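You operate a simulated robot arm through the tools that you are given. There is no shell and no other tool. Be economical: measure what you need, move in short steps, check, and stop when the job is done.

You are at the controls of a simulated robot arm. One attempt, no reset.

## Task
Fetch the open grey box and set it on the fourth level from the bottom of the grey steel shelf. Then turn the timer knob to 5. Then take the teal brush and leave it in the inside of the low carton. Then fetch the blue pin and stand it in the medium bin. Then put the black tape roll on the top of the heel bench away on the middle level of the grey steel shelf. Then fetch the green tape roll from the fourth level from the bottom of the grey steel shelf and set it on the top of the black mat. Then press the white button two times. Keep to this order. Set down upright: open grey box, blue pin.
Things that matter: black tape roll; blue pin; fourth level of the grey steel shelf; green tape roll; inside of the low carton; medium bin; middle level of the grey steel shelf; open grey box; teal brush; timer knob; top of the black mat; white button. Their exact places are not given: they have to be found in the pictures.

The check looks at the end state, three seconds after you hand in, the way a careful person would. Anything else that was tipped, shoved, dropped, spilled or broken makes it a failure.

## Robot
A 7-joint arm with a fingered hand on a trunk, on a base that drives. Base frame: it is fixed to the floor where the robot stands at the start and does not move with it; the origin is under the middle of the robot, x ahead of it, y to its left, z up. Units: m, degrees, N and s.
With the tool pointing down near the work surface it reaches from about 0.12 to 0.62 m from the robot's upright axis, wherever it stands. Its first joint turns from -166.0 to 166.0 degrees. Places, roughly: black tape roll (8x8x4 cm) [-5.9, -0.8, 0.8]; blue pin (3x3x7 cm) [-8.7, 0.8, 0.7]; fourth level of the grey steel shelf [0.6, 0, 1.3]; green tape roll (8x8x4 cm) [0.5, -0.1, 1.3]; inside of the low carton [-6.1, 4.6, 0.6]; medium bin (15x14 cm) [-5.48, 4.56, 0.52]; middle level of the grey steel shelf [0.6, 0, 0.9]; open grey box (11x8x12 cm) [0.5, 0.2, 0.6]; teal brush (12x6x5 cm) [-8.7, 0.7, 0.4]; timer knob [-8.1, -0.6, 1]; top of the black mat [0.3, 3.5, 0.9]; white button [-0.2, 4.6, 1.1]. Payload 4 kg.
Tool frame: the origin (TCP) lies between the finger pads and is the grasp point; the fingertips stand 0.026 m ahead of it; z points along the fingers, y is the line along which they close. Largest opening 0.132 m; the body of the gripper starts 0.073 m behind the TCP. The gripper is a hand of 4 fingers: y runs from the thumb to the fingers, the wrist lies at [0, 0, -0.239] in the tool frame, and closing takes about 1.5 s.
Orientation is told as [roll, pitch, yaw] about the base's x, y, z axes, in that order, counted from this pose: with the fingers straight down and closing along the base's y, the tool's x points along the base's -x, its y along +y and its z along -z.

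## Interface
- The arm moves only by the tool servo_tool. Its argument "plan" is a list of rows, each an object of numbers (a shift or turn left out is 0, a gripper value left out holds the last): "dx", "dy", "dz": the shift along the base's x, y, z in m; "ax", "ay", "az": the turn, a rotation vector about the base's x, y, z in degrees. In form: [{"dx": .., "dy": .., "dz": .., "ax": .., "ay": .., "az": ..}, ...]. A call has 1 to 8 rows; each row shifts and turns the commanded pose from where the row before left it. "fingers" is the closure, from 0 (fully open) to 1 (shut), set as the call begins (left out, the last holds). Each row takes 0.2 s and may step no farther than 0.05 m and 8.6 degrees from the row before; otherwise, or with a gripper value out of range, the whole call is refused. Where a pose cannot be reached the arm comes as near as it can. A force on the tool above 40 N (or 10 N above the force at the start of the call, whichever is more), or a blocked arm, ends the call early, and 0.2 s more pass. Each finger travels about 0.072 m/s and halts on what it meets, pressing with about 26 N; the grip force reading is that of the motor and also rises with nothing between the fingers. The clock runs only during rows and for 0.2 s after the last one: add rows that do not move to give the fingers time. The reply holds the time, the measured pose of the TCP, the force on the tool along the base axes, the opening and the grip force, in the units named above and with some noise, with the torque about the TCP (base axes, N m) and any sound that the robot's microphone picked up, and new pictures: "pictures" is both (left out), scene, wrist or none.
- Cameras (640 x 400 px; columns grow to the right, rows downward): "scene" is now at [0.0172, 0.1336, 1.5516]; the picture's right is [-0.24, -0.97, 0.00], its down [-0.71, 0.17, -0.68] and it looks along [0.66, -0.16, -0.73] (base axes); focal length 218 px, centre (320, 200). "wrist" rides on the gripper at [0.068, 0.002, -0.097] in the tool frame; the picture's right is [-0.03, 1.00, 0.00], its down [-0.82, -0.02, -0.58] and it looks along [-0.58, -0.01, 0.82] (tool axes); focal length 270 px, centre (320, 200).
- slide_trunk(by): slides the trunk up (or, below 0, down) by that many m; the arm and the scene camera ride with it, the base frame stays. It gives what a move gives, with no picture.
- roll_base(legs): drives the robot by 1 to 6 legs, each [ahead, turn to the left] in m and degrees, along the robot's own axes; the way and the turn of a leg run together, so that a leg with both is an arc; at most 1.5 m and 180 degrees a leg. The arm and the cameras ride along, it lands a little off, and it stops where it bumps. It gives what a move gives, and a new picture of the scene camera.
- set_fingers(finger1, finger2, finger3, thumb_bend): sets how far each is bent, from 0 (flat) to 1 (curled in); at 0.3 the hand is open as for a grip, at 0.7 the pads meet at the TCP. One left out holds its place. A second passes; each finger stops where it meets its share of the squeeze, and holds until it gets a number again. A gripper value or a shape takes the hand back. It gives what a move gives, with no picture; readings hold the bend of each and the force on the fingers (four entries, about 0 where the hand has none), thumb and palm.
- set_grasp(shape): the hand has 4 fingers and takes this shape, open, in about a second: jaw (thumb against the fingers, like two jaws); tri (thumb and two fingers); tip (a fingertip pinch); poke (one finger out to press); point (the index stretched); flat (the hand flat); cup (the hand cupped); fist (a fist). The gripper value then closes the fingers along that shape, each until it touches; the sizes above hold for jaw. It gives what a move gives, with no picture.
- aim_head(pan, tilt): turns the head with the scene camera to pan (to the left, within 155 degrees either way) and tilt (down, from -29 to 69), counted from straight ahead of the robot. It gives what a move gives, and a new picture of the scene camera.
- pixel_to_xyz(camera, pixels): there is no depth. For up to 12 entries [column, row, z] of the newest picture of that camera ("zoom" is the newest enlarged one), the place [x, y] in the base frame at which the ray of that pixel passes the height z, good to about 0.002 m. The clock stands still meanwhile.
- close_up(camera, box): a new picture of the part [left, top, right, bottom] of that camera's present view, enlarged. The clock stands still meanwhile.
- finish_job(): hands the job in; it is judged then, once.

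Keep the steps short. Do not move on a guess: measure, check each grasp and each placing, and mend mistakes. In all there are 124 turns and 260 pictures (those below and enlarged ones count). Leave the gripper open and the arm clear of the work at the hand-in unless told otherwise, and finish with a single line.

The tools are called as a command line: name --argument value ..., lists and objects as JSON in quotes. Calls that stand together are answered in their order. servo_tool: Moves the arm, as the interface text tells. Its arguments: {"type":"object","properties":{"plan":{"type":"array","items":{"type":"object","properties":{"dx":{"type":"number"},"dy":{"type":"number"},"dz":{"type":"number"},"ax":{"type":"number"},"ay":{"type":"number"},"az":{"type":"number"}}}},"fingers":{"type":"number"},"pictures":{"type":"string","enum":["both","scene","wrist","none"]}},"required":["plan"]} The other tools are called the same way: slide_trunk (by) slides the trunk up or down; set_grasp (shape) gives the hand a shape; set_fingers (finger1, finger2, finger3, thumb_bend) moves the fingers one by one; roll_base (legs) drives the base; aim_head (pan, tilt) turns the head that bears the scene camera; pixel_to_xyz (camera, pixels) gives the place at which the rays of pixels pass given heights; close_up (camera, box) takes an enlarged picture of a part of a camera's view; finish_job () hands the job in.

At the start:

```text
t: 0.0
tool_pos: [0.319, 0.1111, 1.1496]
tool_rot: [0.0, -0.1, -0.1]
ft_force: [-0.4, 0.1, 0.4]
moment: [0.01, -0.03, 0.0]
opening: 0.1321
finger_force: 0.0
shape: jaw
bend: [0.3, 0.3, 0.3, 0.3]
finger forces: [0.0, 0.0, 0.0, 0.0, 0.1, 0.1]
trunk travel left (down, up): [-0.525, 0.065]
robot x, y, heading: [-0.0023, -0.0003, 0.1]
head pan, tilt: [-13.8, 47.0]
```

scene: 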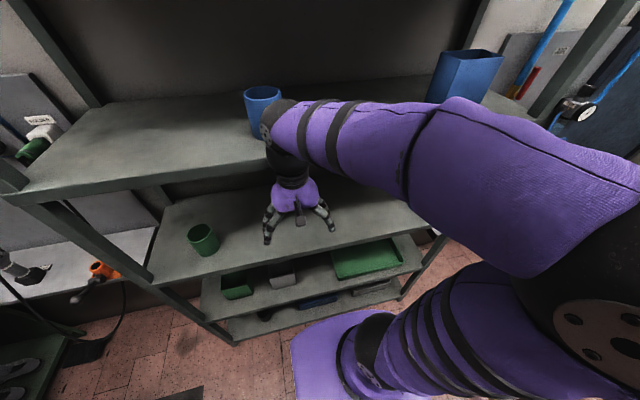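
wrist: 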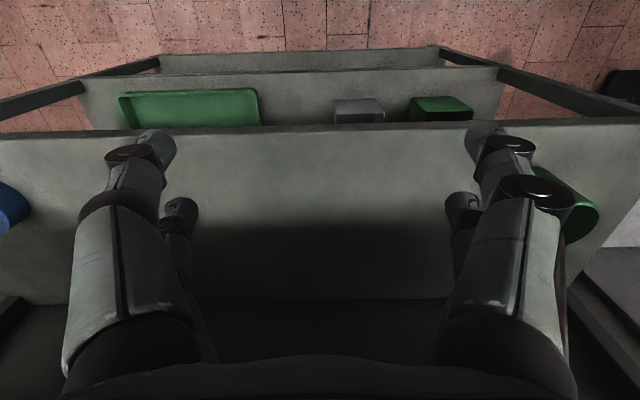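

I see the steel shelf ahead, with the arm in front of it. I'll look at it straight on first, with a zoom on the lower levels.

close_up --camera "scene" --box '[140, 180, 460, 380]'

aim_head --pan 0 --tilt 25

```text
2.00 times, centred on (300, 280) of scene
```

zoom: 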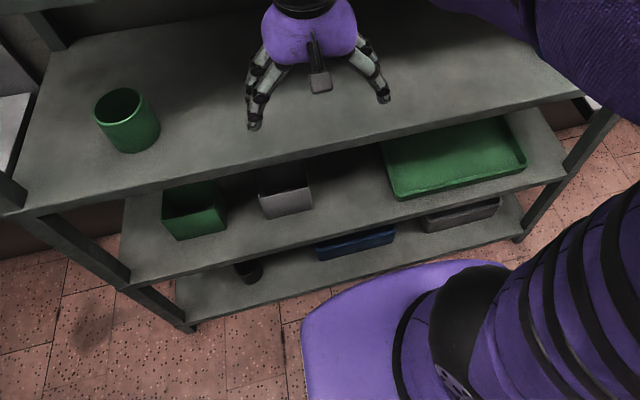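

```text
t: 0.9
tool_pos: [0.3198, 0.1105, 1.1493]
tool_rot: [-0.1, 0.0, 0.1]
ft_force: [0.4, -0.4, 0.0]
moment: [0.01, -0.04, 0.01]
opening: 0.1321
finger_force: 0.0
shape: jaw
bend: [0.3, 0.3, 0.3, 0.3]
finger forces: [0.0, 0.0, 0.1, 0.0, 0.0, 0.0]
trunk travel left (down, up): [-0.525, 0.065]
robot x, y, heading: [0.0007, -0.002, 0.1]
head pan, tilt: [0.0, 25.0]
```

scene: 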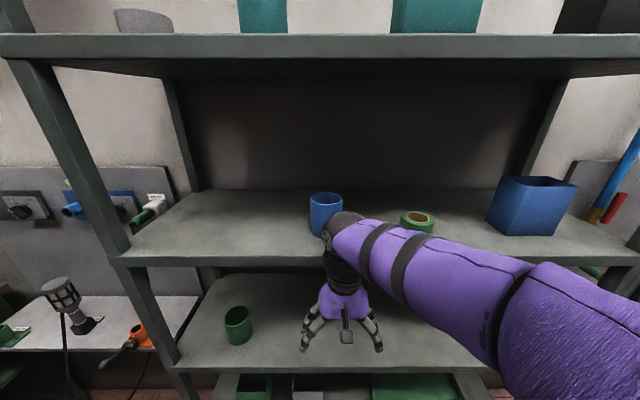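

The shelf shows five levels. The green roll is at (417,221) on level 4, the blue cup at (326,214) and the blue bin at (530,205). I'll measure the edges to confirm heights.

pixel_to_xyz --camera "scene" --pixels '[[320, 254, 1.28], [320, 254, 1.3], [417, 221, 1.31], [326, 235, 1.28], [490, 228, 1.28], [130, 255, 1.28], [320, 362, 0.92], [320, 362, 0.9], [320, 190, 1.28], [640, 254, 1.28]]'

aim_head --pan 150 --tilt 25

```text
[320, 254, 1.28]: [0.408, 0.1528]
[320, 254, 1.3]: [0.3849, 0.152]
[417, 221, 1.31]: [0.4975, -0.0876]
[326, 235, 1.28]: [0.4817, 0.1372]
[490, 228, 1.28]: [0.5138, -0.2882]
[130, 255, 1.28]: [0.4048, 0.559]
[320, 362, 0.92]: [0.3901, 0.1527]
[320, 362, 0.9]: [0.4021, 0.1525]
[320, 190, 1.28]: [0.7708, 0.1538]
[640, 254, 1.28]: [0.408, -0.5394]
```

```text
t: 3.2
tool_pos: [0.3203, 0.1107, 1.1498]
tool_rot: [-0.1, 0.0, 0.0]
ft_force: [0.5, -0.1, 1.0]
moment: [0.01, -0.05, -0.02]
opening: 0.132
finger_force: 0.0
shape: jaw
bend: [0.3, 0.3, 0.3, 0.3]
finger forces: [0.0, 0.1, 0.0, 0.1, 0.0, 0.1]
trunk travel left (down, up): [-0.525, 0.065]
robot x, y, heading: [-0.0014, -0.0008, 0.1]
head pan, tilt: [150.0, 25.0]
```

scene: 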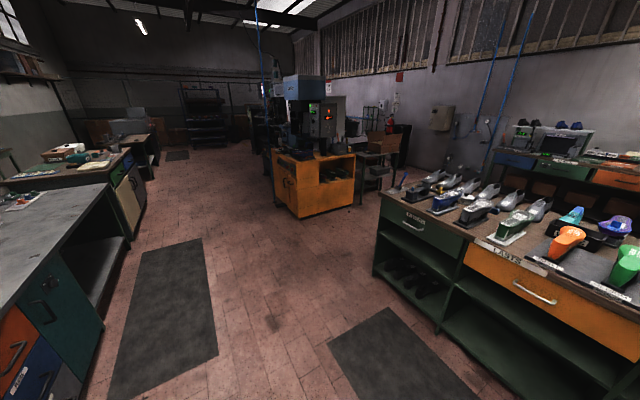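

Floor behind is free. I'll back off 0.2 m, lower the trunk, and look at level 2.

roll_base --legs '[[-0.2, 0]]'

slide_trunk --by -0.5

aim_head --pan 20 --tilt 35

```text
t: 4.8
tool_pos: [0.1177, 0.1114, 1.15]
tool_rot: [0.0, 0.0, 0.1]
ft_force: [-0.4, 0.6, 0.4]
moment: [0.03, -0.03, -0.02]
opening: 0.132
finger_force: 0.1
shape: jaw
bend: [0.3, 0.3, 0.3, 0.3]
finger forces: [0.0, 0.1, 0.0, 0.1, 0.1, 0.1]
trunk travel left (down, up): [-0.525, 0.065]
robot x, y, heading: [-0.2004, 0.0002, 0.1]
head pan, tilt: [150.0, 25.0]
```

scene: 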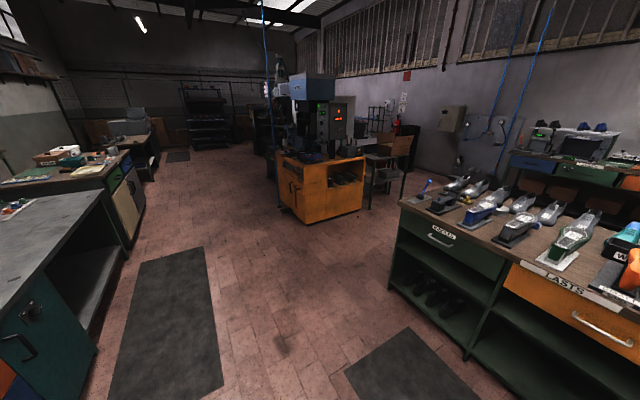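

```text
refused: -0.5 is not a number from -0.4 to 0.4
```

```text
t: 6.9
tool_pos: [0.1189, 0.1116, 1.1489]
tool_rot: [0.0, 0.0, 0.2]
ft_force: [0.6, 0.0, 0.1]
moment: [-0.02, -0.01, 0.0]
opening: 0.132
finger_force: 0.0
shape: jaw
bend: [0.3, 0.3, 0.3, 0.3]
finger forces: [0.1, 0.0, 0.0, 0.0, 0.0, 0.1]
trunk travel left (down, up): [-0.525, 0.065]
robot x, y, heading: [-0.1994, 0.0012, 0.1]
head pan, tilt: [20.0, 35.0]
```

scene: 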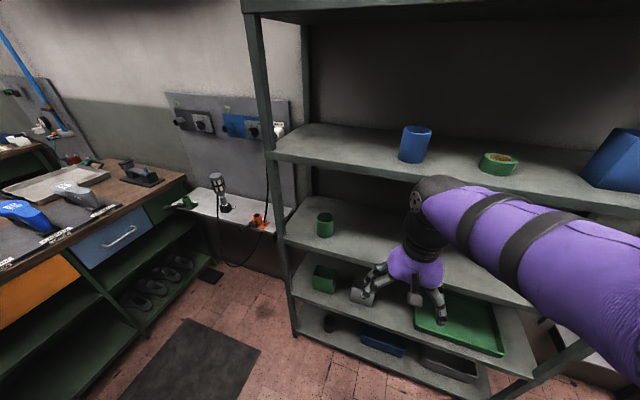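

Next the trunk goes down in two steps, and I look again.

slide_trunk --by -0.4

aim_head --pan 15 --tilt 35

```text
t: 10.8
tool_pos: [0.1179, 0.1111, 0.7491]
tool_rot: [0.0, 0.0, 0.1]
ft_force: [0.5, -0.3, -0.1]
moment: [0.01, -0.01, 0.02]
opening: 0.1321
finger_force: 0.0
shape: jaw
bend: [0.3, 0.3, 0.3, 0.3]
finger forces: [0.1, 0.0, 0.1, 0.0, 0.1, 0.0]
trunk travel left (down, up): [-0.125, 0.465]
robot x, y, heading: [-0.1998, -0.0003, 0.1]
head pan, tilt: [20.0, 35.0]
```

```text
t: 11.4
tool_pos: [0.119, 0.111, 0.749]
tool_rot: [0.0, 0.0, 0.1]
ft_force: [-0.4, -0.1, 0.0]
moment: [-0.02, -0.02, -0.01]
opening: 0.132
finger_force: 0.0
shape: jaw
bend: [0.3, 0.3, 0.3, 0.3]
finger forces: [0.0, 0.0, 0.0, 0.0, 0.0, 0.0]
trunk travel left (down, up): [-0.125, 0.465]
robot x, y, heading: [-0.2025, 0.0005, 0.1]
head pan, tilt: [15.0, 35.0]
```

scene: 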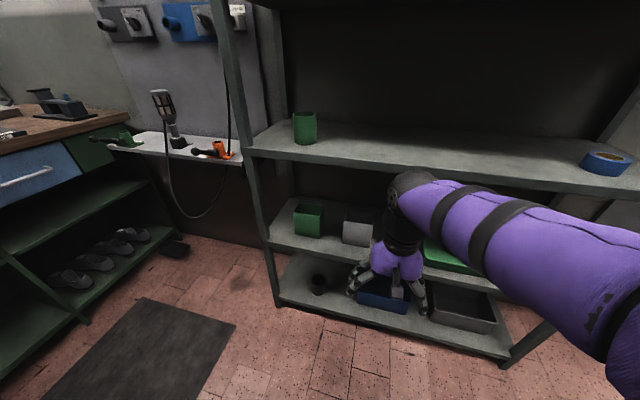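

Grey box at (358,228), green box to its left. Zooming in, and measuring.

close_up --camera "scene" --box '[280, 180, 420, 268]'

pixel_to_xyz --camera "scene" --pixels '[[320, 155, 0.92], [320, 165, 0.9], [320, 258, 0.55], [320, 258, 0.53], [342, 241, 0.55], [371, 247, 0.55], [322, 238, 0.55]]'

```text
4.55 times, centred on (350, 224) of scene
```

zoom: 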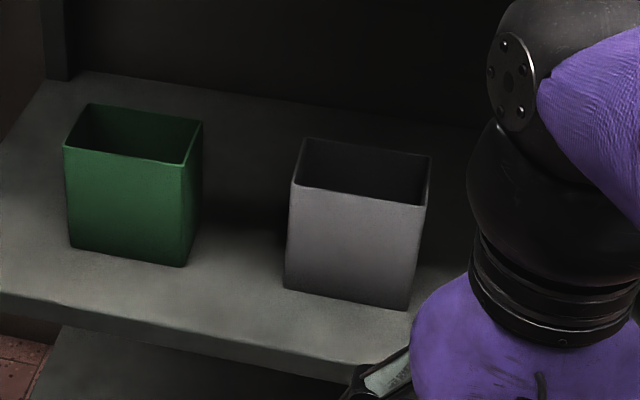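

```text
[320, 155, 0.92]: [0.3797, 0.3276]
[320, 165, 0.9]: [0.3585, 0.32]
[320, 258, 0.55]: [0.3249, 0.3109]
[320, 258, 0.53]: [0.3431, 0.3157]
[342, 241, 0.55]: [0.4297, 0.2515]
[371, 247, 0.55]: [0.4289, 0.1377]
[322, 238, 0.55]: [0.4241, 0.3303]
```

pixel_to_xyz --camera "zoom" --pixels '[[150, 332, 0.52], [150, 332, 0.5], [285, 288, 0.52], [410, 310, 0.52], [293, 183, 0.64], [427, 205, 0.64], [430, 157, 0.64], [307, 138, 0.64], [185, 266, 0.52], [200, 122, 0.64], [185, 166, 0.64]]'

```text
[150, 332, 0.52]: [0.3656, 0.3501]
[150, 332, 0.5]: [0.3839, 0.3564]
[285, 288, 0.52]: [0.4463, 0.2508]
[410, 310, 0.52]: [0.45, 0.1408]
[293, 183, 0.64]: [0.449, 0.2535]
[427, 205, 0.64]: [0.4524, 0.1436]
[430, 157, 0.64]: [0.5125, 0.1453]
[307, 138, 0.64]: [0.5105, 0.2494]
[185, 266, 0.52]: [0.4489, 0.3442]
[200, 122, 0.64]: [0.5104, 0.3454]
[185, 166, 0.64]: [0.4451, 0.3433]
```

Level 2 is at about z=0.52. The box spans x 0.45–0.53, y 0.142–0.252, rim at 0.64. I'll tilt the hand 60° forward and bring it in front of the box, still outside the shelf.

servo_tool --plan '[{"dx": 0.023, "dy": 0.011, "dz": -0.014, "ay": -7.5}, {"dx": 0.023, "dy": 0.011, "dz": -0.014, "ay": -7.5}, {"dx": 0.023, "dy": 0.011, "dz": -0.014, "ay": -7.5}, {"dx": 0.023, "dy": 0.011, "dz": -0.014, "ay": -7.5}, {"dx": 0.023, "dy": 0.011, "dz": -0.014, "ay": -7.5}, {"dx": 0.023, "dy": 0.011, "dz": -0.014, "ay": -7.5}, {"dx": 0.023, "dy": 0.011, "dz": -0.014, "ay": -7.5}, {"dx": 0.023, "dy": 0.009, "dz": -0.014, "ay": -7.5}]'

```text
t: 13.2
tool_pos: [0.301, 0.197, 0.6375]
tool_rot: [-0.2, -60.1, 0.4]
ft_force: [-0.3, 0.4, 0.6]
moment: [0.02, 0.03, -0.03]
opening: 0.1317
finger_force: 0.1
shape: jaw
bend: [0.3, 0.3, 0.3, 0.3]
finger forces: [0.1, 0.0, 0.0, 0.1, 0.0, 0.0]
trunk travel left (down, up): [-0.125, 0.465]
robot x, y, heading: [-0.2025, -0.0011, 0.1]
head pan, tilt: [15.0, 35.0]
```

scene: 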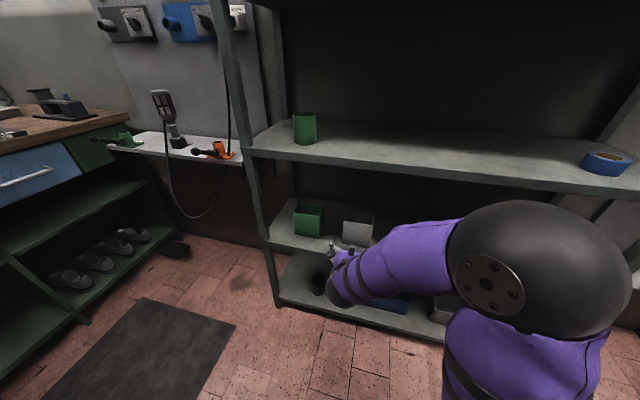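
wrist: 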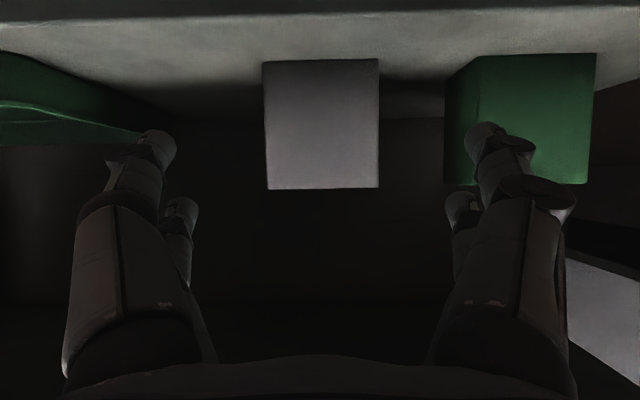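

The box is centred between the fingers at (320,125). I'll lower 4 cm and advance 18 cm.

servo_tool --plan '[{"dz": -0.04}, {"dx": 0.036}, {"dx": 0.036}, {"dx": 0.036}, {"dx": 0.036}, {"dx": 0.036}, {}]'

```text
t: 14.8
tool_pos: [0.4829, 0.197, 0.5975]
tool_rot: [-0.2, -60.0, 0.2]
ft_force: [-0.2, 0.3, -0.9]
moment: [0.02, 0.0, -0.01]
opening: 0.1318
finger_force: 0.1
shape: jaw
bend: [0.3, 0.3, 0.3, 0.3]
finger forces: [0.0, 0.1, 0.2, 0.0, 0.1, 0.0]
trunk travel left (down, up): [-0.125, 0.465]
robot x, y, heading: [-0.1988, -0.0027, 0.1]
head pan, tilt: [15.0, 35.0]
```

scene: 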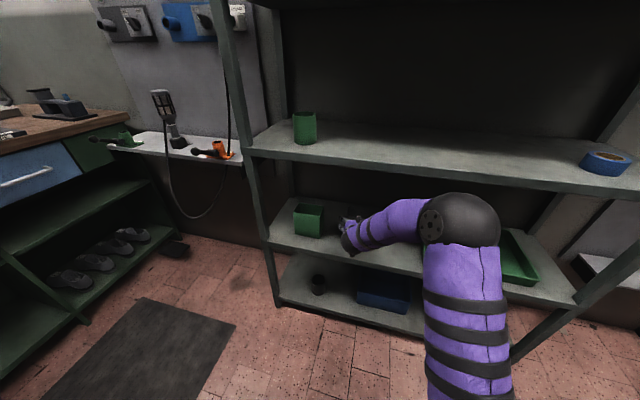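
wrist: 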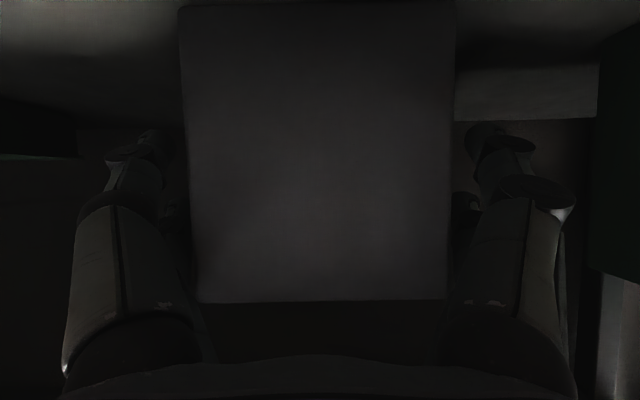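

The box is between the fingers. Closing.

servo_tool --plan '[{}, {}, {}, {}, {}, {}]' --fingers 1 --pictures "wrist"

```text
t: 16.2
tool_pos: [0.4818, 0.1965, 0.5974]
tool_rot: [-0.2, -60.0, 0.2]
ft_force: [-0.2, 0.0, 0.7]
moment: [-0.01, 0.03, 0.03]
opening: 0.1044
finger_force: 25.9
shape: jaw
bend: [0.6, 0.6, 0.6, 0.44]
finger forces: [23.4, 24.3, 23.7, 0.0, 24.0, 0.1]
trunk travel left (down, up): [-0.125, 0.465]
robot x, y, heading: [-0.2021, 0.0003, 0.1]
head pan, tilt: [15.0, 35.0]
```

wrist: 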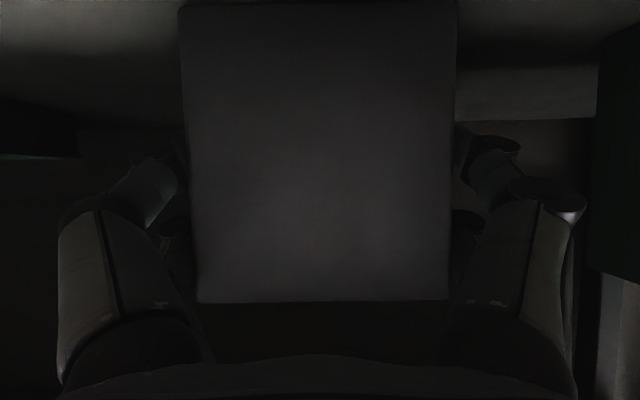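

Gripped at 0.104 m opening. Lift 2.5 cm, withdraw out of the shelf.

servo_tool --plan '[{"dz": 0.025}, {"dx": -0.04}, {"dx": -0.04}, {"dx": -0.04}, {"dx": -0.04}, {"dx": -0.04}, {"dx": -0.03}, {}]' --pictures "scene"

slide_trunk --by 0.4

slide_trunk --by 0.06

servo_tool --plan '[{"dz": 0.043, "dy": 0.02}, {"dz": 0.043, "dy": 0.02}, {"dz": 0.043, "dy": 0.02}, {"dz": 0.043, "dy": 0.02}, {"dz": 0.043, "dy": 0.02}, {"dz": 0.043, "dy": 0.02}, {"dz": 0.043, "dy": 0.02}, {"dz": 0.0, "dy": 0.015}]'

```text
t: 18.0
tool_pos: [0.2539, 0.1981, 0.6251]
tool_rot: [-0.1, -59.9, 0.2]
ft_force: [0.4, -0.1, -0.2]
moment: [0.02, 0.06, -0.02]
opening: 0.1042
finger_force: 26.0
shape: jaw
bend: [0.6, 0.6, 0.6, 0.44]
finger forces: [23.4, 24.1, 23.7, 0.0, 23.9, 0.1]
trunk travel left (down, up): [-0.125, 0.465]
robot x, y, heading: [-0.1991, 0.0006, 0.5]
head pan, tilt: [15.0, 35.0]
```

scene: 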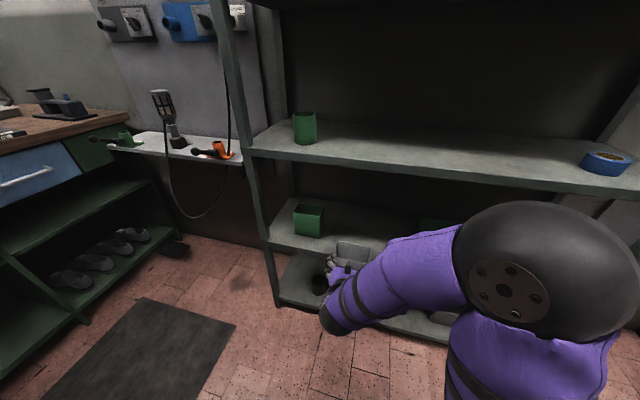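

```text
t: 21.8
tool_pos: [0.2531, 0.1998, 1.0242]
tool_rot: [-0.2, -60.1, 0.2]
ft_force: [-0.2, 0.0, -0.3]
moment: [-0.02, 0.01, 0.01]
opening: 0.1043
finger_force: 25.9
shape: jaw
bend: [0.6, 0.6, 0.6, 0.44]
finger forces: [23.4, 24.3, 23.7, 0.0, 23.8, 0.1]
trunk travel left (down, up): [-0.525, 0.065]
robot x, y, heading: [-0.2048, -0.0004, 0.1]
head pan, tilt: [15.0, 35.0]
```

```text
t: 22.8
tool_pos: [0.2539, 0.199, 1.0835]
tool_rot: [-0.1, -60.0, 0.2]
ft_force: [0.9, 0.0, -1.2]
moment: [-0.01, 0.01, -0.02]
opening: 0.1044
finger_force: 25.8
shape: jaw
bend: [0.6, 0.6, 0.6, 0.44]
finger forces: [23.4, 24.2, 23.7, 0.1, 23.9, 0.1]
trunk travel left (down, up): [-0.585, 0.005]
robot x, y, heading: [-0.1999, 0.0065, -0.1]
head pan, tilt: [15.0, 35.0]
```

```text
t: 24.6
tool_pos: [0.254, 0.3534, 1.3849]
tool_rot: [-0.4, -60.0, 0.3]
ft_force: [0.0, 0.5, -0.2]
moment: [-0.02, -0.03, 0.0]
opening: 0.1041
finger_force: 25.8
shape: jaw
bend: [0.6, 0.6, 0.6, 0.44]
finger forces: [23.5, 24.3, 23.8, 0.2, 24.1, 0.0]
trunk travel left (down, up): [-0.585, 0.005]
robot x, y, heading: [-0.2014, 0.0042, 0.2]
head pan, tilt: [15.0, 35.0]
```

scene: 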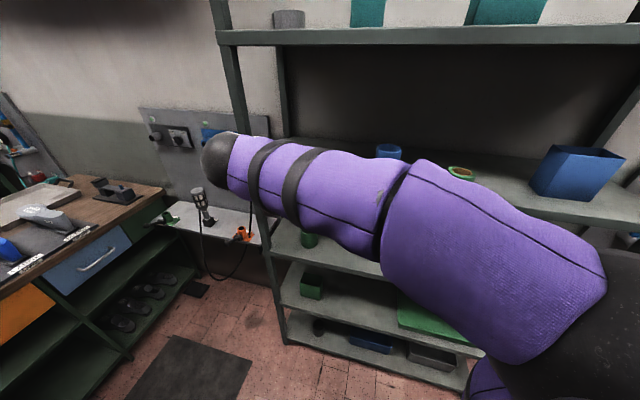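
wrist: 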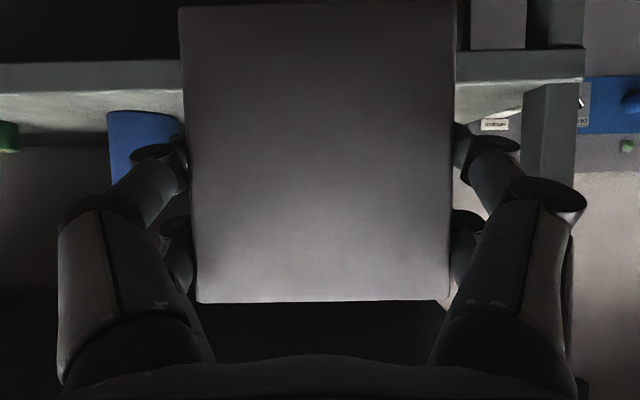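

The hand holds the box in front of level 4, blue cup to the right (col 145), post left (col 550). Raise 4 cm and advance in over the shelf.

servo_tool --plan '[{"dz": 0.04}, {"dx": 0.04}, {"dx": 0.04}, {"dx": 0.04}, {"dx": 0.04}, {"dx": 0.04}, {"dx": 0.04}, {}]'

```text
t: 26.4
tool_pos: [0.4922, 0.354, 1.4257]
tool_rot: [-0.2, -60.0, 0.3]
ft_force: [1.0, 0.5, -1.0]
moment: [-0.02, -0.01, 0.01]
opening: 0.1043
finger_force: 26.3
shape: jaw
bend: [0.6, 0.6, 0.6, 0.44]
finger forces: [23.4, 24.3, 23.7, 0.0, 23.9, 0.0]
trunk travel left (down, up): [-0.585, 0.005]
robot x, y, heading: [-0.2004, -0.0012, 0.0]
head pan, tilt: [15.0, 35.0]
```

scene: 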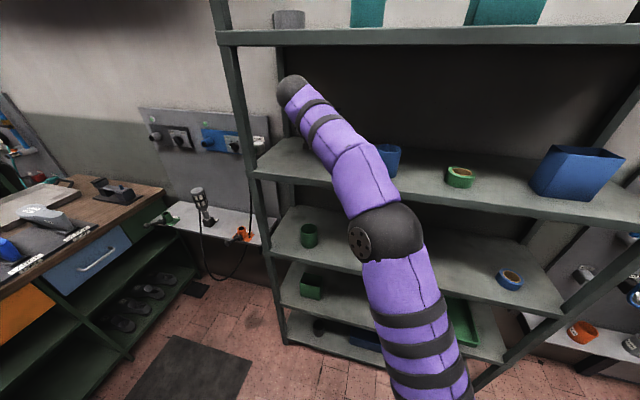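
wrist: 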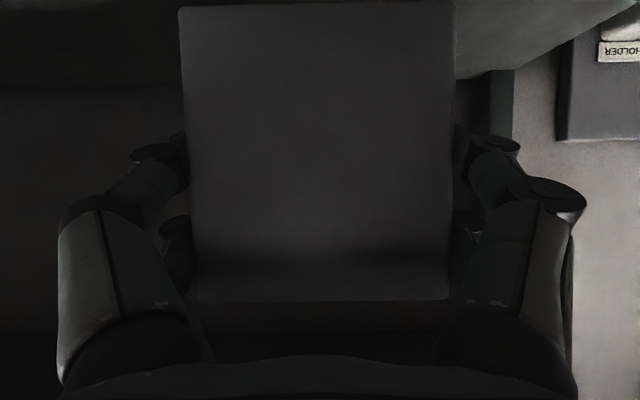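

Lower in small steps, watching force.

servo_tool --plan '[{"dz": -0.02}, {"dz": -0.015}, {"dz": -0.006}, {"dz": -0.006}, {"dz": -0.006}, {"dz": -0.006}, {"dz": -0.004}, {}]' --pictures "wrist"

```text
t: 28.0
tool_pos: [0.4926, 0.3543, 1.3765]
tool_rot: [0.6, -61.4, -0.4]
ft_force: [-1.4, 0.1, 9.5]
moment: [-0.49, 0.1, -0.05]
opening: 0.1041
finger_force: 26.5
shape: jaw
bend: [0.6, 0.6, 0.61, 0.44]
finger forces: [24.2, 27.3, 25.3, 0.0, 25.4, 0.1]
trunk travel left (down, up): [-0.585, 0.005]
robot x, y, heading: [-0.1969, -0.0007, -0.0]
head pan, tilt: [15.0, 35.0]
stopped in row 7: the force on the tool passed its limit at 43 N (the readings are from after the stop); the commanded pose is now the measured one
```

wrist: 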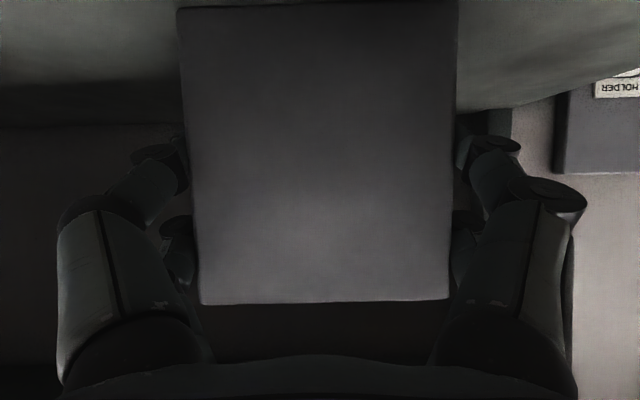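

Contact at TCP z 1.3765 (level 4 ≈1.30). Ease off, straighten the small tilt, then open.

servo_tool --plan '[{"dz": 0.001, "ay": 1.3, "ax": -0.8, "az": 0.6}, {}]' --pictures "none"

servo_tool --plan '[{}, {}, {}, {}, {}]' --fingers 0 --pictures "wrist"

```text
t: 28.6
tool_pos: [0.4924, 0.3537, 1.3766]
tool_rot: [-0.7, -60.1, 1.6]
ft_force: [1.1, 2.0, 15.2]
moment: [0.54, -0.3, -0.2]
opening: 0.1042
finger_force: 26.0
shape: jaw
bend: [0.6, 0.6, 0.61, 0.44]
finger forces: [26.1, 25.8, 25.7, 0.1, 24.2, 0.0]
trunk travel left (down, up): [-0.585, 0.005]
robot x, y, heading: [-0.2031, -0.0014, -0.1]
head pan, tilt: [15.0, 35.0]
```

```text
t: 29.8
tool_pos: [0.4938, 0.3538, 1.374]
tool_rot: [-1.0, -59.8, 1.8]
ft_force: [-0.3, -0.2, -0.8]
moment: [0.0, 0.0, -0.02]
opening: 0.1318
finger_force: 0.1
shape: jaw
bend: [0.3, 0.3, 0.3, 0.3]
finger forces: [0.1, 0.0, 0.0, 0.1, 0.0, 0.0]
trunk travel left (down, up): [-0.585, 0.005]
robot x, y, heading: [-0.203, -0.0011, 0.1]
head pan, tilt: [15.0, 35.0]
```

wrist: 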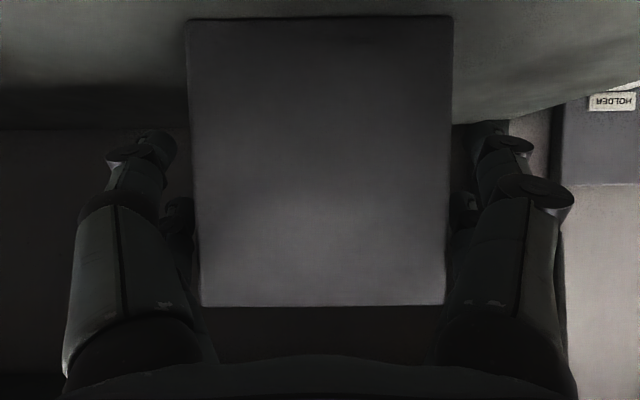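

Box stands; withdraw straight back.

servo_tool --plan '[{"dx": -0.03, "dz": 0.005}, {"dx": -0.04}, {"dx": -0.04}, {"dx": -0.04}, {"dx": -0.05}, {"dx": -0.05}]' --pictures "both"

```text
t: 31.2
tool_pos: [0.2417, 0.3559, 1.3774]
tool_rot: [-0.9, -59.8, 1.6]
ft_force: [-0.6, 0.6, 1.0]
moment: [0.0, -0.04, -0.04]
opening: 0.1319
finger_force: 0.0
shape: jaw
bend: [0.3, 0.3, 0.3, 0.3]
finger forces: [0.1, 0.0, 0.0, 0.1, 0.1, 0.0]
trunk travel left (down, up): [-0.585, 0.005]
robot x, y, heading: [-0.1984, -0.003, -0.0]
head pan, tilt: [15.0, 35.0]
```

scene: 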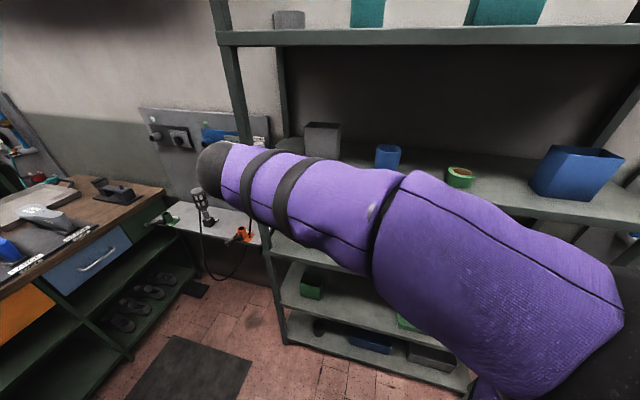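
wrist: 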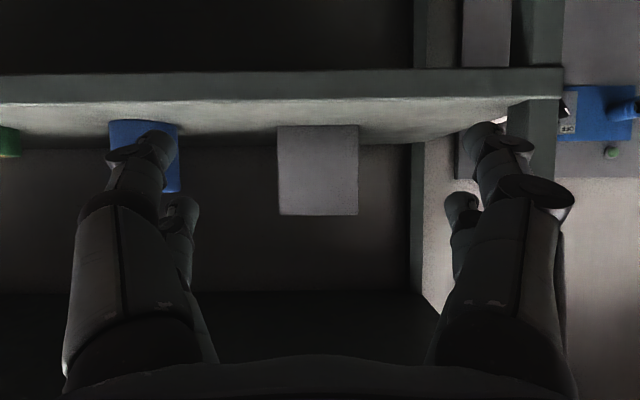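

Box stands upright. There's something grey at (290,148) beside it; zooming.

close_up --camera "scene" --box '[250, 100, 370, 175]'

aim_head --pan 90 --tilt 20

aim_head --pan -150 --tilt 20

```text
5.33 times, centred on (310, 138) of scene
```

zoom: 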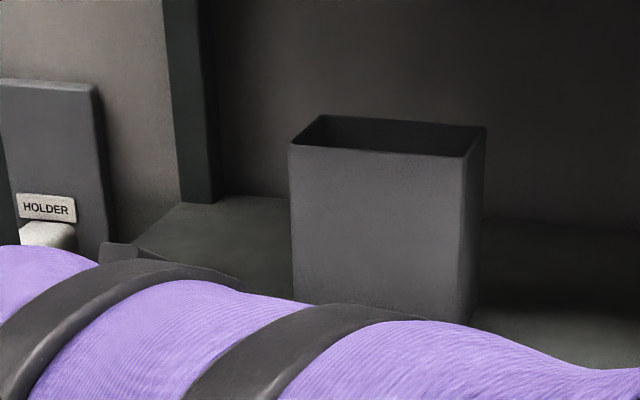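

```text
t: 32.7
tool_pos: [0.2434, 0.357, 1.377]
tool_rot: [-1.0, -59.8, 1.6]
ft_force: [0.2, -0.6, 0.0]
moment: [-0.01, 0.0, 0.0]
opening: 0.1323
finger_force: 0.1
shape: jaw
bend: [0.3, 0.3, 0.3, 0.3]
finger forces: [0.1, 0.0, 0.0, 0.0, 0.0, 0.1]
trunk travel left (down, up): [-0.585, 0.005]
robot x, y, heading: [-0.2023, -0.0003, 0.3]
head pan, tilt: [90.0, 20.0]
```

scene: 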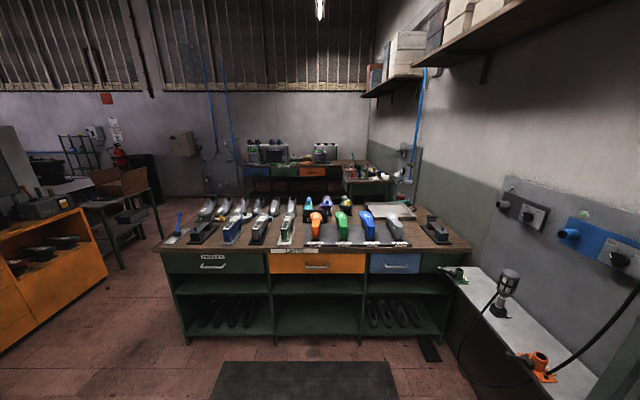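

```text
t: 36.1
tool_pos: [0.2436, 0.3574, 1.3768]
tool_rot: [-1.0, -59.8, 1.7]
ft_force: [0.1, -0.6, 0.3]
moment: [-0.01, 0.01, 0.0]
opening: 0.1316
finger_force: 0.0
shape: jaw
bend: [0.3, 0.3, 0.3, 0.3]
finger forces: [0.0, 0.0, 0.1, 0.0, 0.2, 0.0]
trunk travel left (down, up): [-0.585, 0.005]
robot x, y, heading: [-0.2022, 0.0038, 0.1]
head pan, tilt: [-150.0, 20.0]
```

scene: 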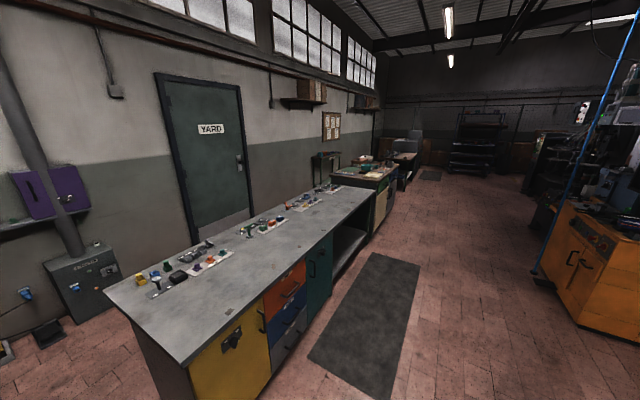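

Path behind leads along the aisle between the bench and the orange machine. I'll measure floor points.

pixel_to_xyz --camera "scene" --pixels '[[310, 360, 0], [405, 265, 0], [420, 262, 0], [540, 285, 0], [362, 250, 0], [398, 215, 0], [425, 180, 0], [455, 178, 0], [500, 176, 0], [545, 215, 0], [415, 185, 0]]'

close_up --camera "scene" --box '[300, 90, 600, 280]'

```text
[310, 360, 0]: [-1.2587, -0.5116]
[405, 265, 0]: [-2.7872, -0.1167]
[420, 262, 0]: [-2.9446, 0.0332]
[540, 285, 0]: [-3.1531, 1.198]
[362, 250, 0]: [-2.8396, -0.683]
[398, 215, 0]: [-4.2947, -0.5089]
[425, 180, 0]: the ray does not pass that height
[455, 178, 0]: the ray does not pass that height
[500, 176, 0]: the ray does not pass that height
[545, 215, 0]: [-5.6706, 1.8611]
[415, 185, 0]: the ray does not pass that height
```

```text
2.11 times, centred on (450, 185) of scene
```

zoom: 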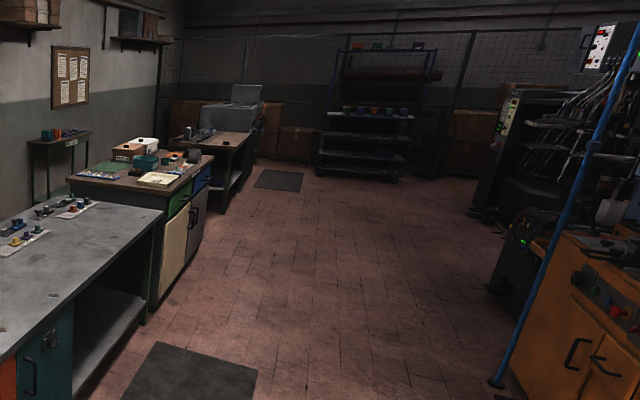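

Aisle is free with centre around y≈0.25. Fold the arm back to the vertical pose near the body.

servo_tool --plan '[{"dx": -0.012, "dy": -0.03, "dz": -0.02, "ay": 7.4}, {"dx": -0.012, "dy": -0.03, "dz": -0.02, "ay": 7.4}, {"dx": -0.012, "dy": -0.03, "dz": -0.02, "ay": 7.4}, {"dx": -0.012, "dy": -0.03, "dz": -0.02, "ay": 7.4}, {"dx": -0.012, "dy": -0.03, "dz": -0.02, "ay": 7.4}, {"dx": -0.012, "dy": -0.03, "dz": -0.02, "ay": 7.4}, {"dx": -0.02, "dy": -0.03, "dz": -0.02, "ay": 7.4}, {"dx": -0.02, "dy": -0.03, "dz": -0.02, "ay": 7.4, "az": -1}]' --pictures "none"

roll_base --legs '[[0, 177], [1.5, 0], [1.5, 0], [1.5, 0], [1.4, 0]]'

aim_head --pan 0 --tilt 20

```text
t: 37.9
tool_pos: [0.1313, 0.1138, 1.218]
tool_rot: [0.6, -0.5, -0.1]
ft_force: [0.0, 1.2, 0.4]
moment: [0.0, -0.02, -0.02]
opening: 0.1319
finger_force: 0.0
shape: jaw
bend: [0.3, 0.3, 0.3, 0.3]
finger forces: [0.0, 0.0, 0.0, 0.0, 0.0, 0.0]
trunk travel left (down, up): [-0.585, 0.005]
robot x, y, heading: [-0.2012, 0.0018, 0.2]
head pan, tilt: [-150.0, 20.0]
```

```text
t: 74.0
tool_pos: [-6.4063, -0.0722, 1.2182]
tool_rot: [0.3, -0.6, 179.3]
ft_force: [0.0, 0.3, -0.4]
moment: [-0.01, 0.0, -0.05]
opening: 0.1318
finger_force: 0.1
shape: jaw
bend: [0.3, 0.3, 0.3, 0.3]
finger forces: [0.1, 0.0, 0.0, 0.0, 0.0, 0.0]
trunk travel left (down, up): [-0.585, 0.005]
robot x, y, heading: [-6.0721, 0.0406, 179.4]
head pan, tilt: [-150.0, 20.0]
```

scene: 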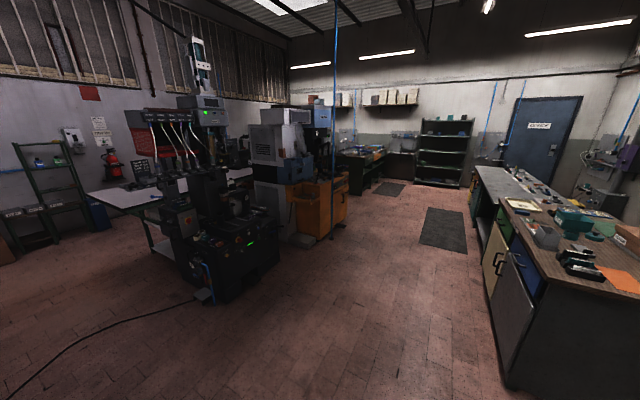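

```text
t: 76.3
tool_pos: [-6.406, -0.0708, 1.2188]
tool_rot: [0.5, -0.5, 179.4]
ft_force: [0.4, -0.4, 0.3]
moment: [0.0, 0.02, 0.01]
opening: 0.1318
finger_force: 0.0
shape: jaw
bend: [0.3, 0.3, 0.3, 0.3]
finger forces: [0.0, 0.0, 0.0, 0.0, 0.1, 0.0]
trunk travel left (down, up): [-0.585, 0.005]
robot x, y, heading: [-6.0757, 0.04, 179.5]
head pan, tilt: [0.0, 20.0]
```

scene: 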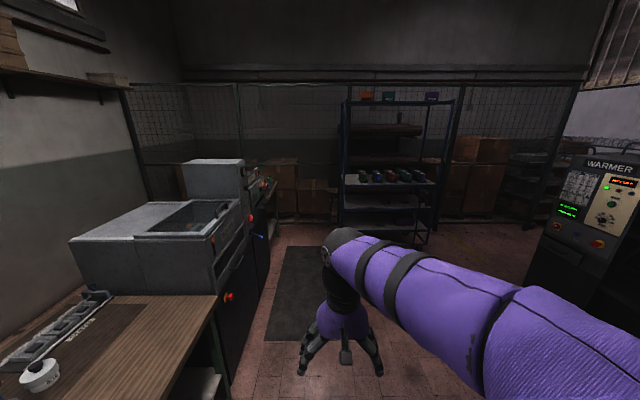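

The control panel with lit lamps is left ahead, near (255,185). Zooming.

close_up --camera "scene" --box '[180, 140, 300, 310]'

close_up --camera "scene" --box '[330, 80, 470, 260]'

pixel_to_xyz --camera "scene" --pixels '[[232, 398, 0.0], [268, 290, 0], [310, 245, 0], [217, 297, 0.8], [266, 345, 0], [528, 280, 0], [340, 230, 0], [425, 240, 0]]'

```text
2.35 times, centred on (240, 225) of scene
```

zoom: 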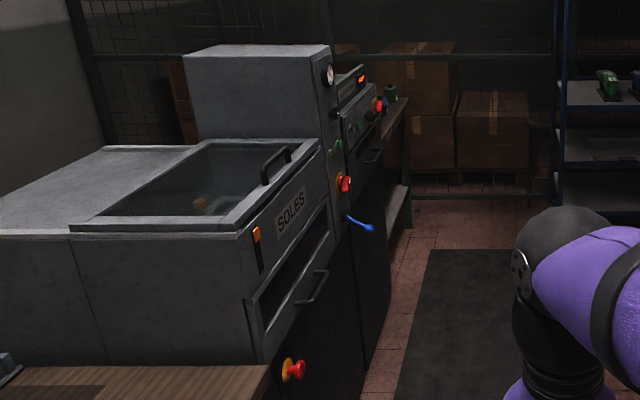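

```text
2.22 times, centred on (400, 170) of scene
```

zoom: 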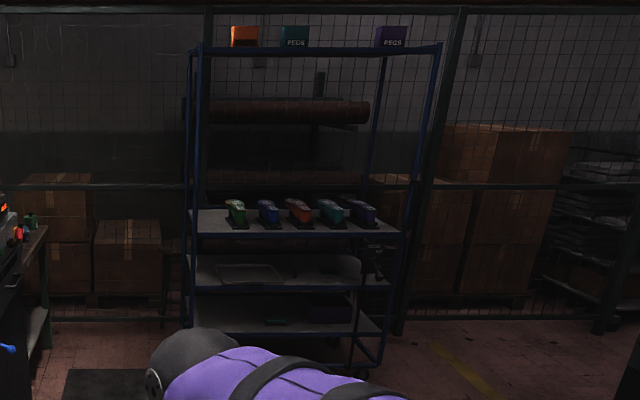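

```text
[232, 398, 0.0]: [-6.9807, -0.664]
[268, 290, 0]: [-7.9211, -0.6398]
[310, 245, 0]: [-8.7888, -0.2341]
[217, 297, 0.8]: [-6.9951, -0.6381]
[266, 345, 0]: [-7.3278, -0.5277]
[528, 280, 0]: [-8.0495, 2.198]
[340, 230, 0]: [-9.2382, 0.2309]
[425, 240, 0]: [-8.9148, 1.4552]
```

Panels face +y; I'll drive to x≈-7.9 and look left at the panel.

roll_base --legs '[[0.9, -3], [0.9, 3]]'

aim_head --pan 95 --tilt 35

```text
t: 85.5
tool_pos: [-8.2361, -0.023, 1.2196]
tool_rot: [0.5, -0.6, 179.3]
ft_force: [-0.6, 0.2, -0.7]
moment: [-0.04, -0.02, 0.01]
opening: 0.1319
finger_force: 0.0
shape: jaw
bend: [0.3, 0.3, 0.3, 0.3]
finger forces: [0.0, 0.1, 0.0, 0.0, 0.0, 0.0]
trunk travel left (down, up): [-0.585, 0.005]
robot x, y, heading: [-7.9006, 0.0891, 179.3]
head pan, tilt: [0.0, 20.0]
```

scene: 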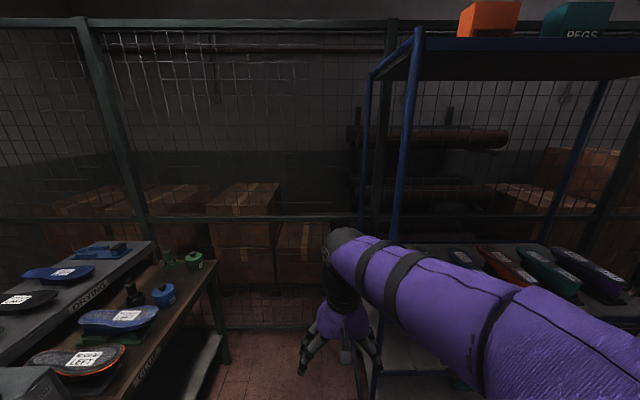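

```text
t: 87.2
tool_pos: [-8.2356, -0.0227, 1.2189]
tool_rot: [0.5, -0.5, 179.2]
ft_force: [-0.1, 0.0, 0.3]
moment: [0.02, 0.01, -0.02]
opening: 0.132
finger_force: 0.0
shape: jaw
bend: [0.3, 0.3, 0.3, 0.3]
finger forces: [0.0, 0.0, 0.1, 0.0, 0.0, 0.0]
trunk travel left (down, up): [-0.585, 0.005]
robot x, y, heading: [-7.9027, 0.0901, 179.6]
head pan, tilt: [95.0, 35.0]
```

scene: 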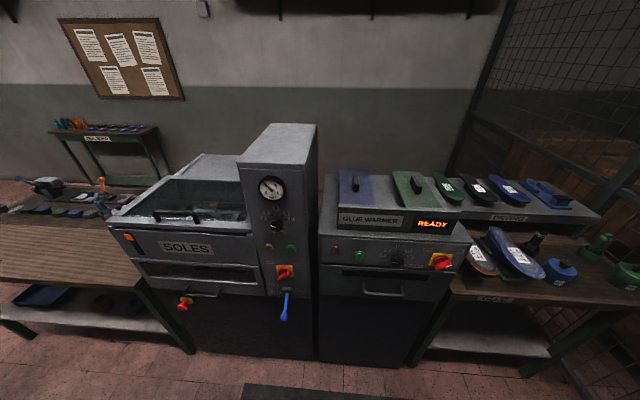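

Two candidate dials: (277,225) and (398,257). Zoom both.

close_up --camera "scene" --box '[240, 165, 320, 300]'

close_up --camera "scene" --box '[330, 205, 460, 300]'

pixel_to_xyz --camera "scene" --pixels '[[277, 225, 1.0], [398, 257, 1.0], [398, 257, 0.9], [277, 225, 1.1], [290, 345, 0], [385, 360, 0], [360, 400, 0]]'

```text
2.96 times, centred on (280, 232) of scene
```

zoom: 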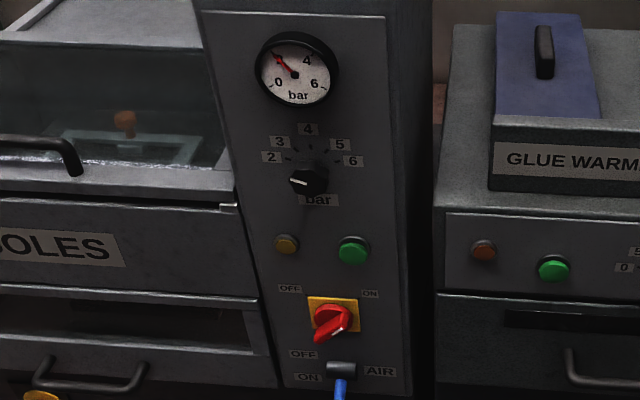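

```text
4.21 times, centred on (395, 252) of scene
```

zoom: 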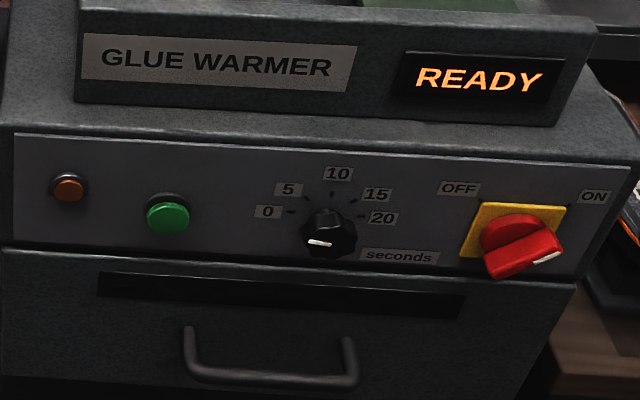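

```text
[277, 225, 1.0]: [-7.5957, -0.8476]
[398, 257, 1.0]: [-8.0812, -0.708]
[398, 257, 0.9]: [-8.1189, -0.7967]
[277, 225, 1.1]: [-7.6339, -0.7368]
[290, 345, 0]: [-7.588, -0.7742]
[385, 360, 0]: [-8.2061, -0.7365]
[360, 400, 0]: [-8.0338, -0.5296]
```

The timer is the glue warmer's "seconds" dial at (398,257), pointer now at 0 (9 o'clock); "5" is 45° clockwise. I'll drive ahead 0.1, turn to face the panel, and look.

roll_base --legs '[[0.12, 0], [0, 90.5]]'

aim_head --pan -5 --tilt 45

```text
t: 92.7
tool_pos: [-7.9083, -0.2424, 1.2186]
tool_rot: [0.5, -0.6, -90.2]
ft_force: [-0.6, 0.7, -0.7]
moment: [-0.01, 0.02, 0.0]
opening: 0.1316
finger_force: 0.0
shape: jaw
bend: [0.3, 0.3, 0.3, 0.3]
finger forces: [0.0, 0.0, 0.0, 0.0, 0.0, 0.1]
trunk travel left (down, up): [-0.585, 0.005]
robot x, y, heading: [-8.022, 0.0926, -90.0]
head pan, tilt: [95.0, 35.0]
```

scene: 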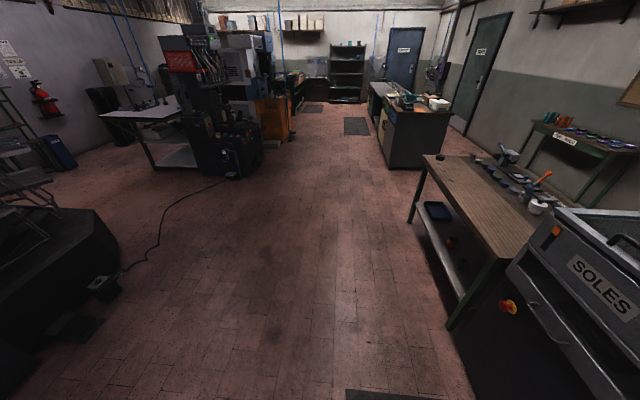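

```text
t: 94.5
tool_pos: [-7.9084, -0.2418, 1.2187]
tool_rot: [0.4, -0.6, -90.1]
ft_force: [-0.7, 0.4, 0.3]
moment: [0.02, -0.03, 0.0]
opening: 0.132
finger_force: 0.0
shape: jaw
bend: [0.3, 0.3, 0.3, 0.3]
finger forces: [0.1, 0.0, 0.0, 0.1, 0.1, 0.0]
trunk travel left (down, up): [-0.585, 0.005]
robot x, y, heading: [-8.0233, 0.0868, -90.1]
head pan, tilt: [-5.0, 45.0]
```

scene: 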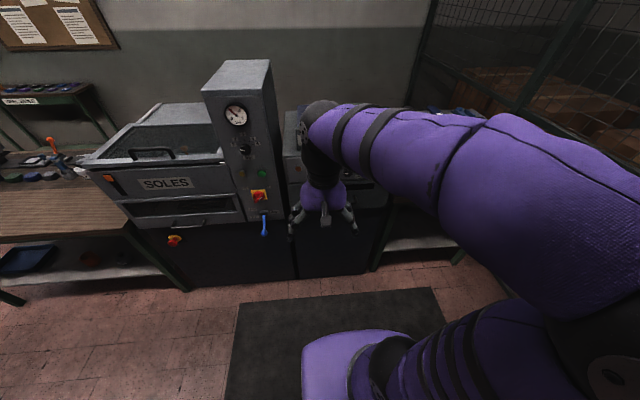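

Arm hides the dial. I'll tilt the hand forward and bring it in front of the dial to use the wrist camera.

servo_tool --plan '[{"dx": -0.02, "dy": -0.02, "dz": -0.014, "ax": -7.5}, {"dx": -0.02, "dy": -0.02, "dz": -0.014, "ax": -7.5}, {"dx": -0.02, "dy": -0.02, "dz": -0.014, "ax": -7.5}, {"dx": -0.02, "dy": -0.02, "dz": -0.014, "ax": -7.5}, {"dx": -0.02, "dy": -0.02, "dz": -0.014, "ax": -7.5}, {"dx": -0.02, "dy": -0.02, "dz": -0.014, "ax": -7.5}, {"dx": -0.02, "dy": -0.02, "dz": -0.014, "ax": -7.5}, {"dx": -0.02, "dy": -0.02, "dz": -0.014, "ax": -7.5}]'

```text
t: 96.3
tool_pos: [-8.0692, -0.4314, 1.1194]
tool_rot: [0.7, -60.4, -90.3]
ft_force: [0.0, -0.7, -0.3]
moment: [-0.02, 0.05, 0.01]
opening: 0.132
finger_force: 0.1
shape: jaw
bend: [0.3, 0.3, 0.3, 0.3]
finger forces: [0.0, 0.1, 0.0, 0.1, 0.0, 0.0]
out of reach, approached as far as the arm can: row 7, 8
trunk travel left (down, up): [-0.585, 0.005]
robot x, y, heading: [-8.0265, 0.0902, -89.7]
head pan, tilt: [-5.0, 45.0]
```

scene: 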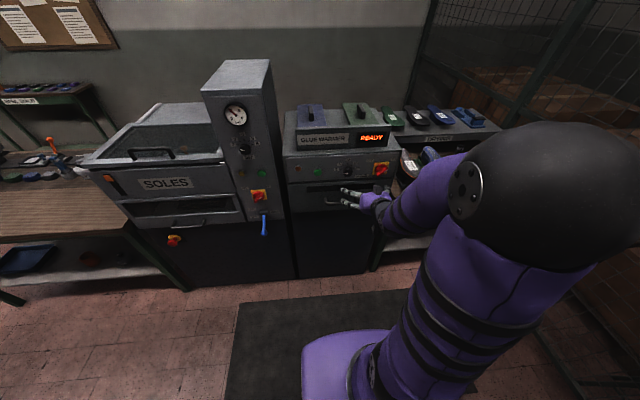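
wrist: 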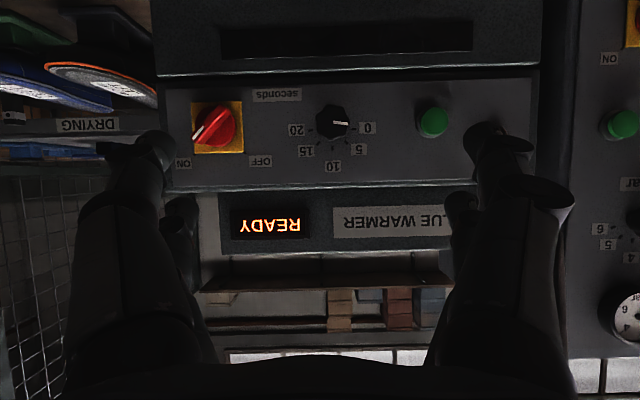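

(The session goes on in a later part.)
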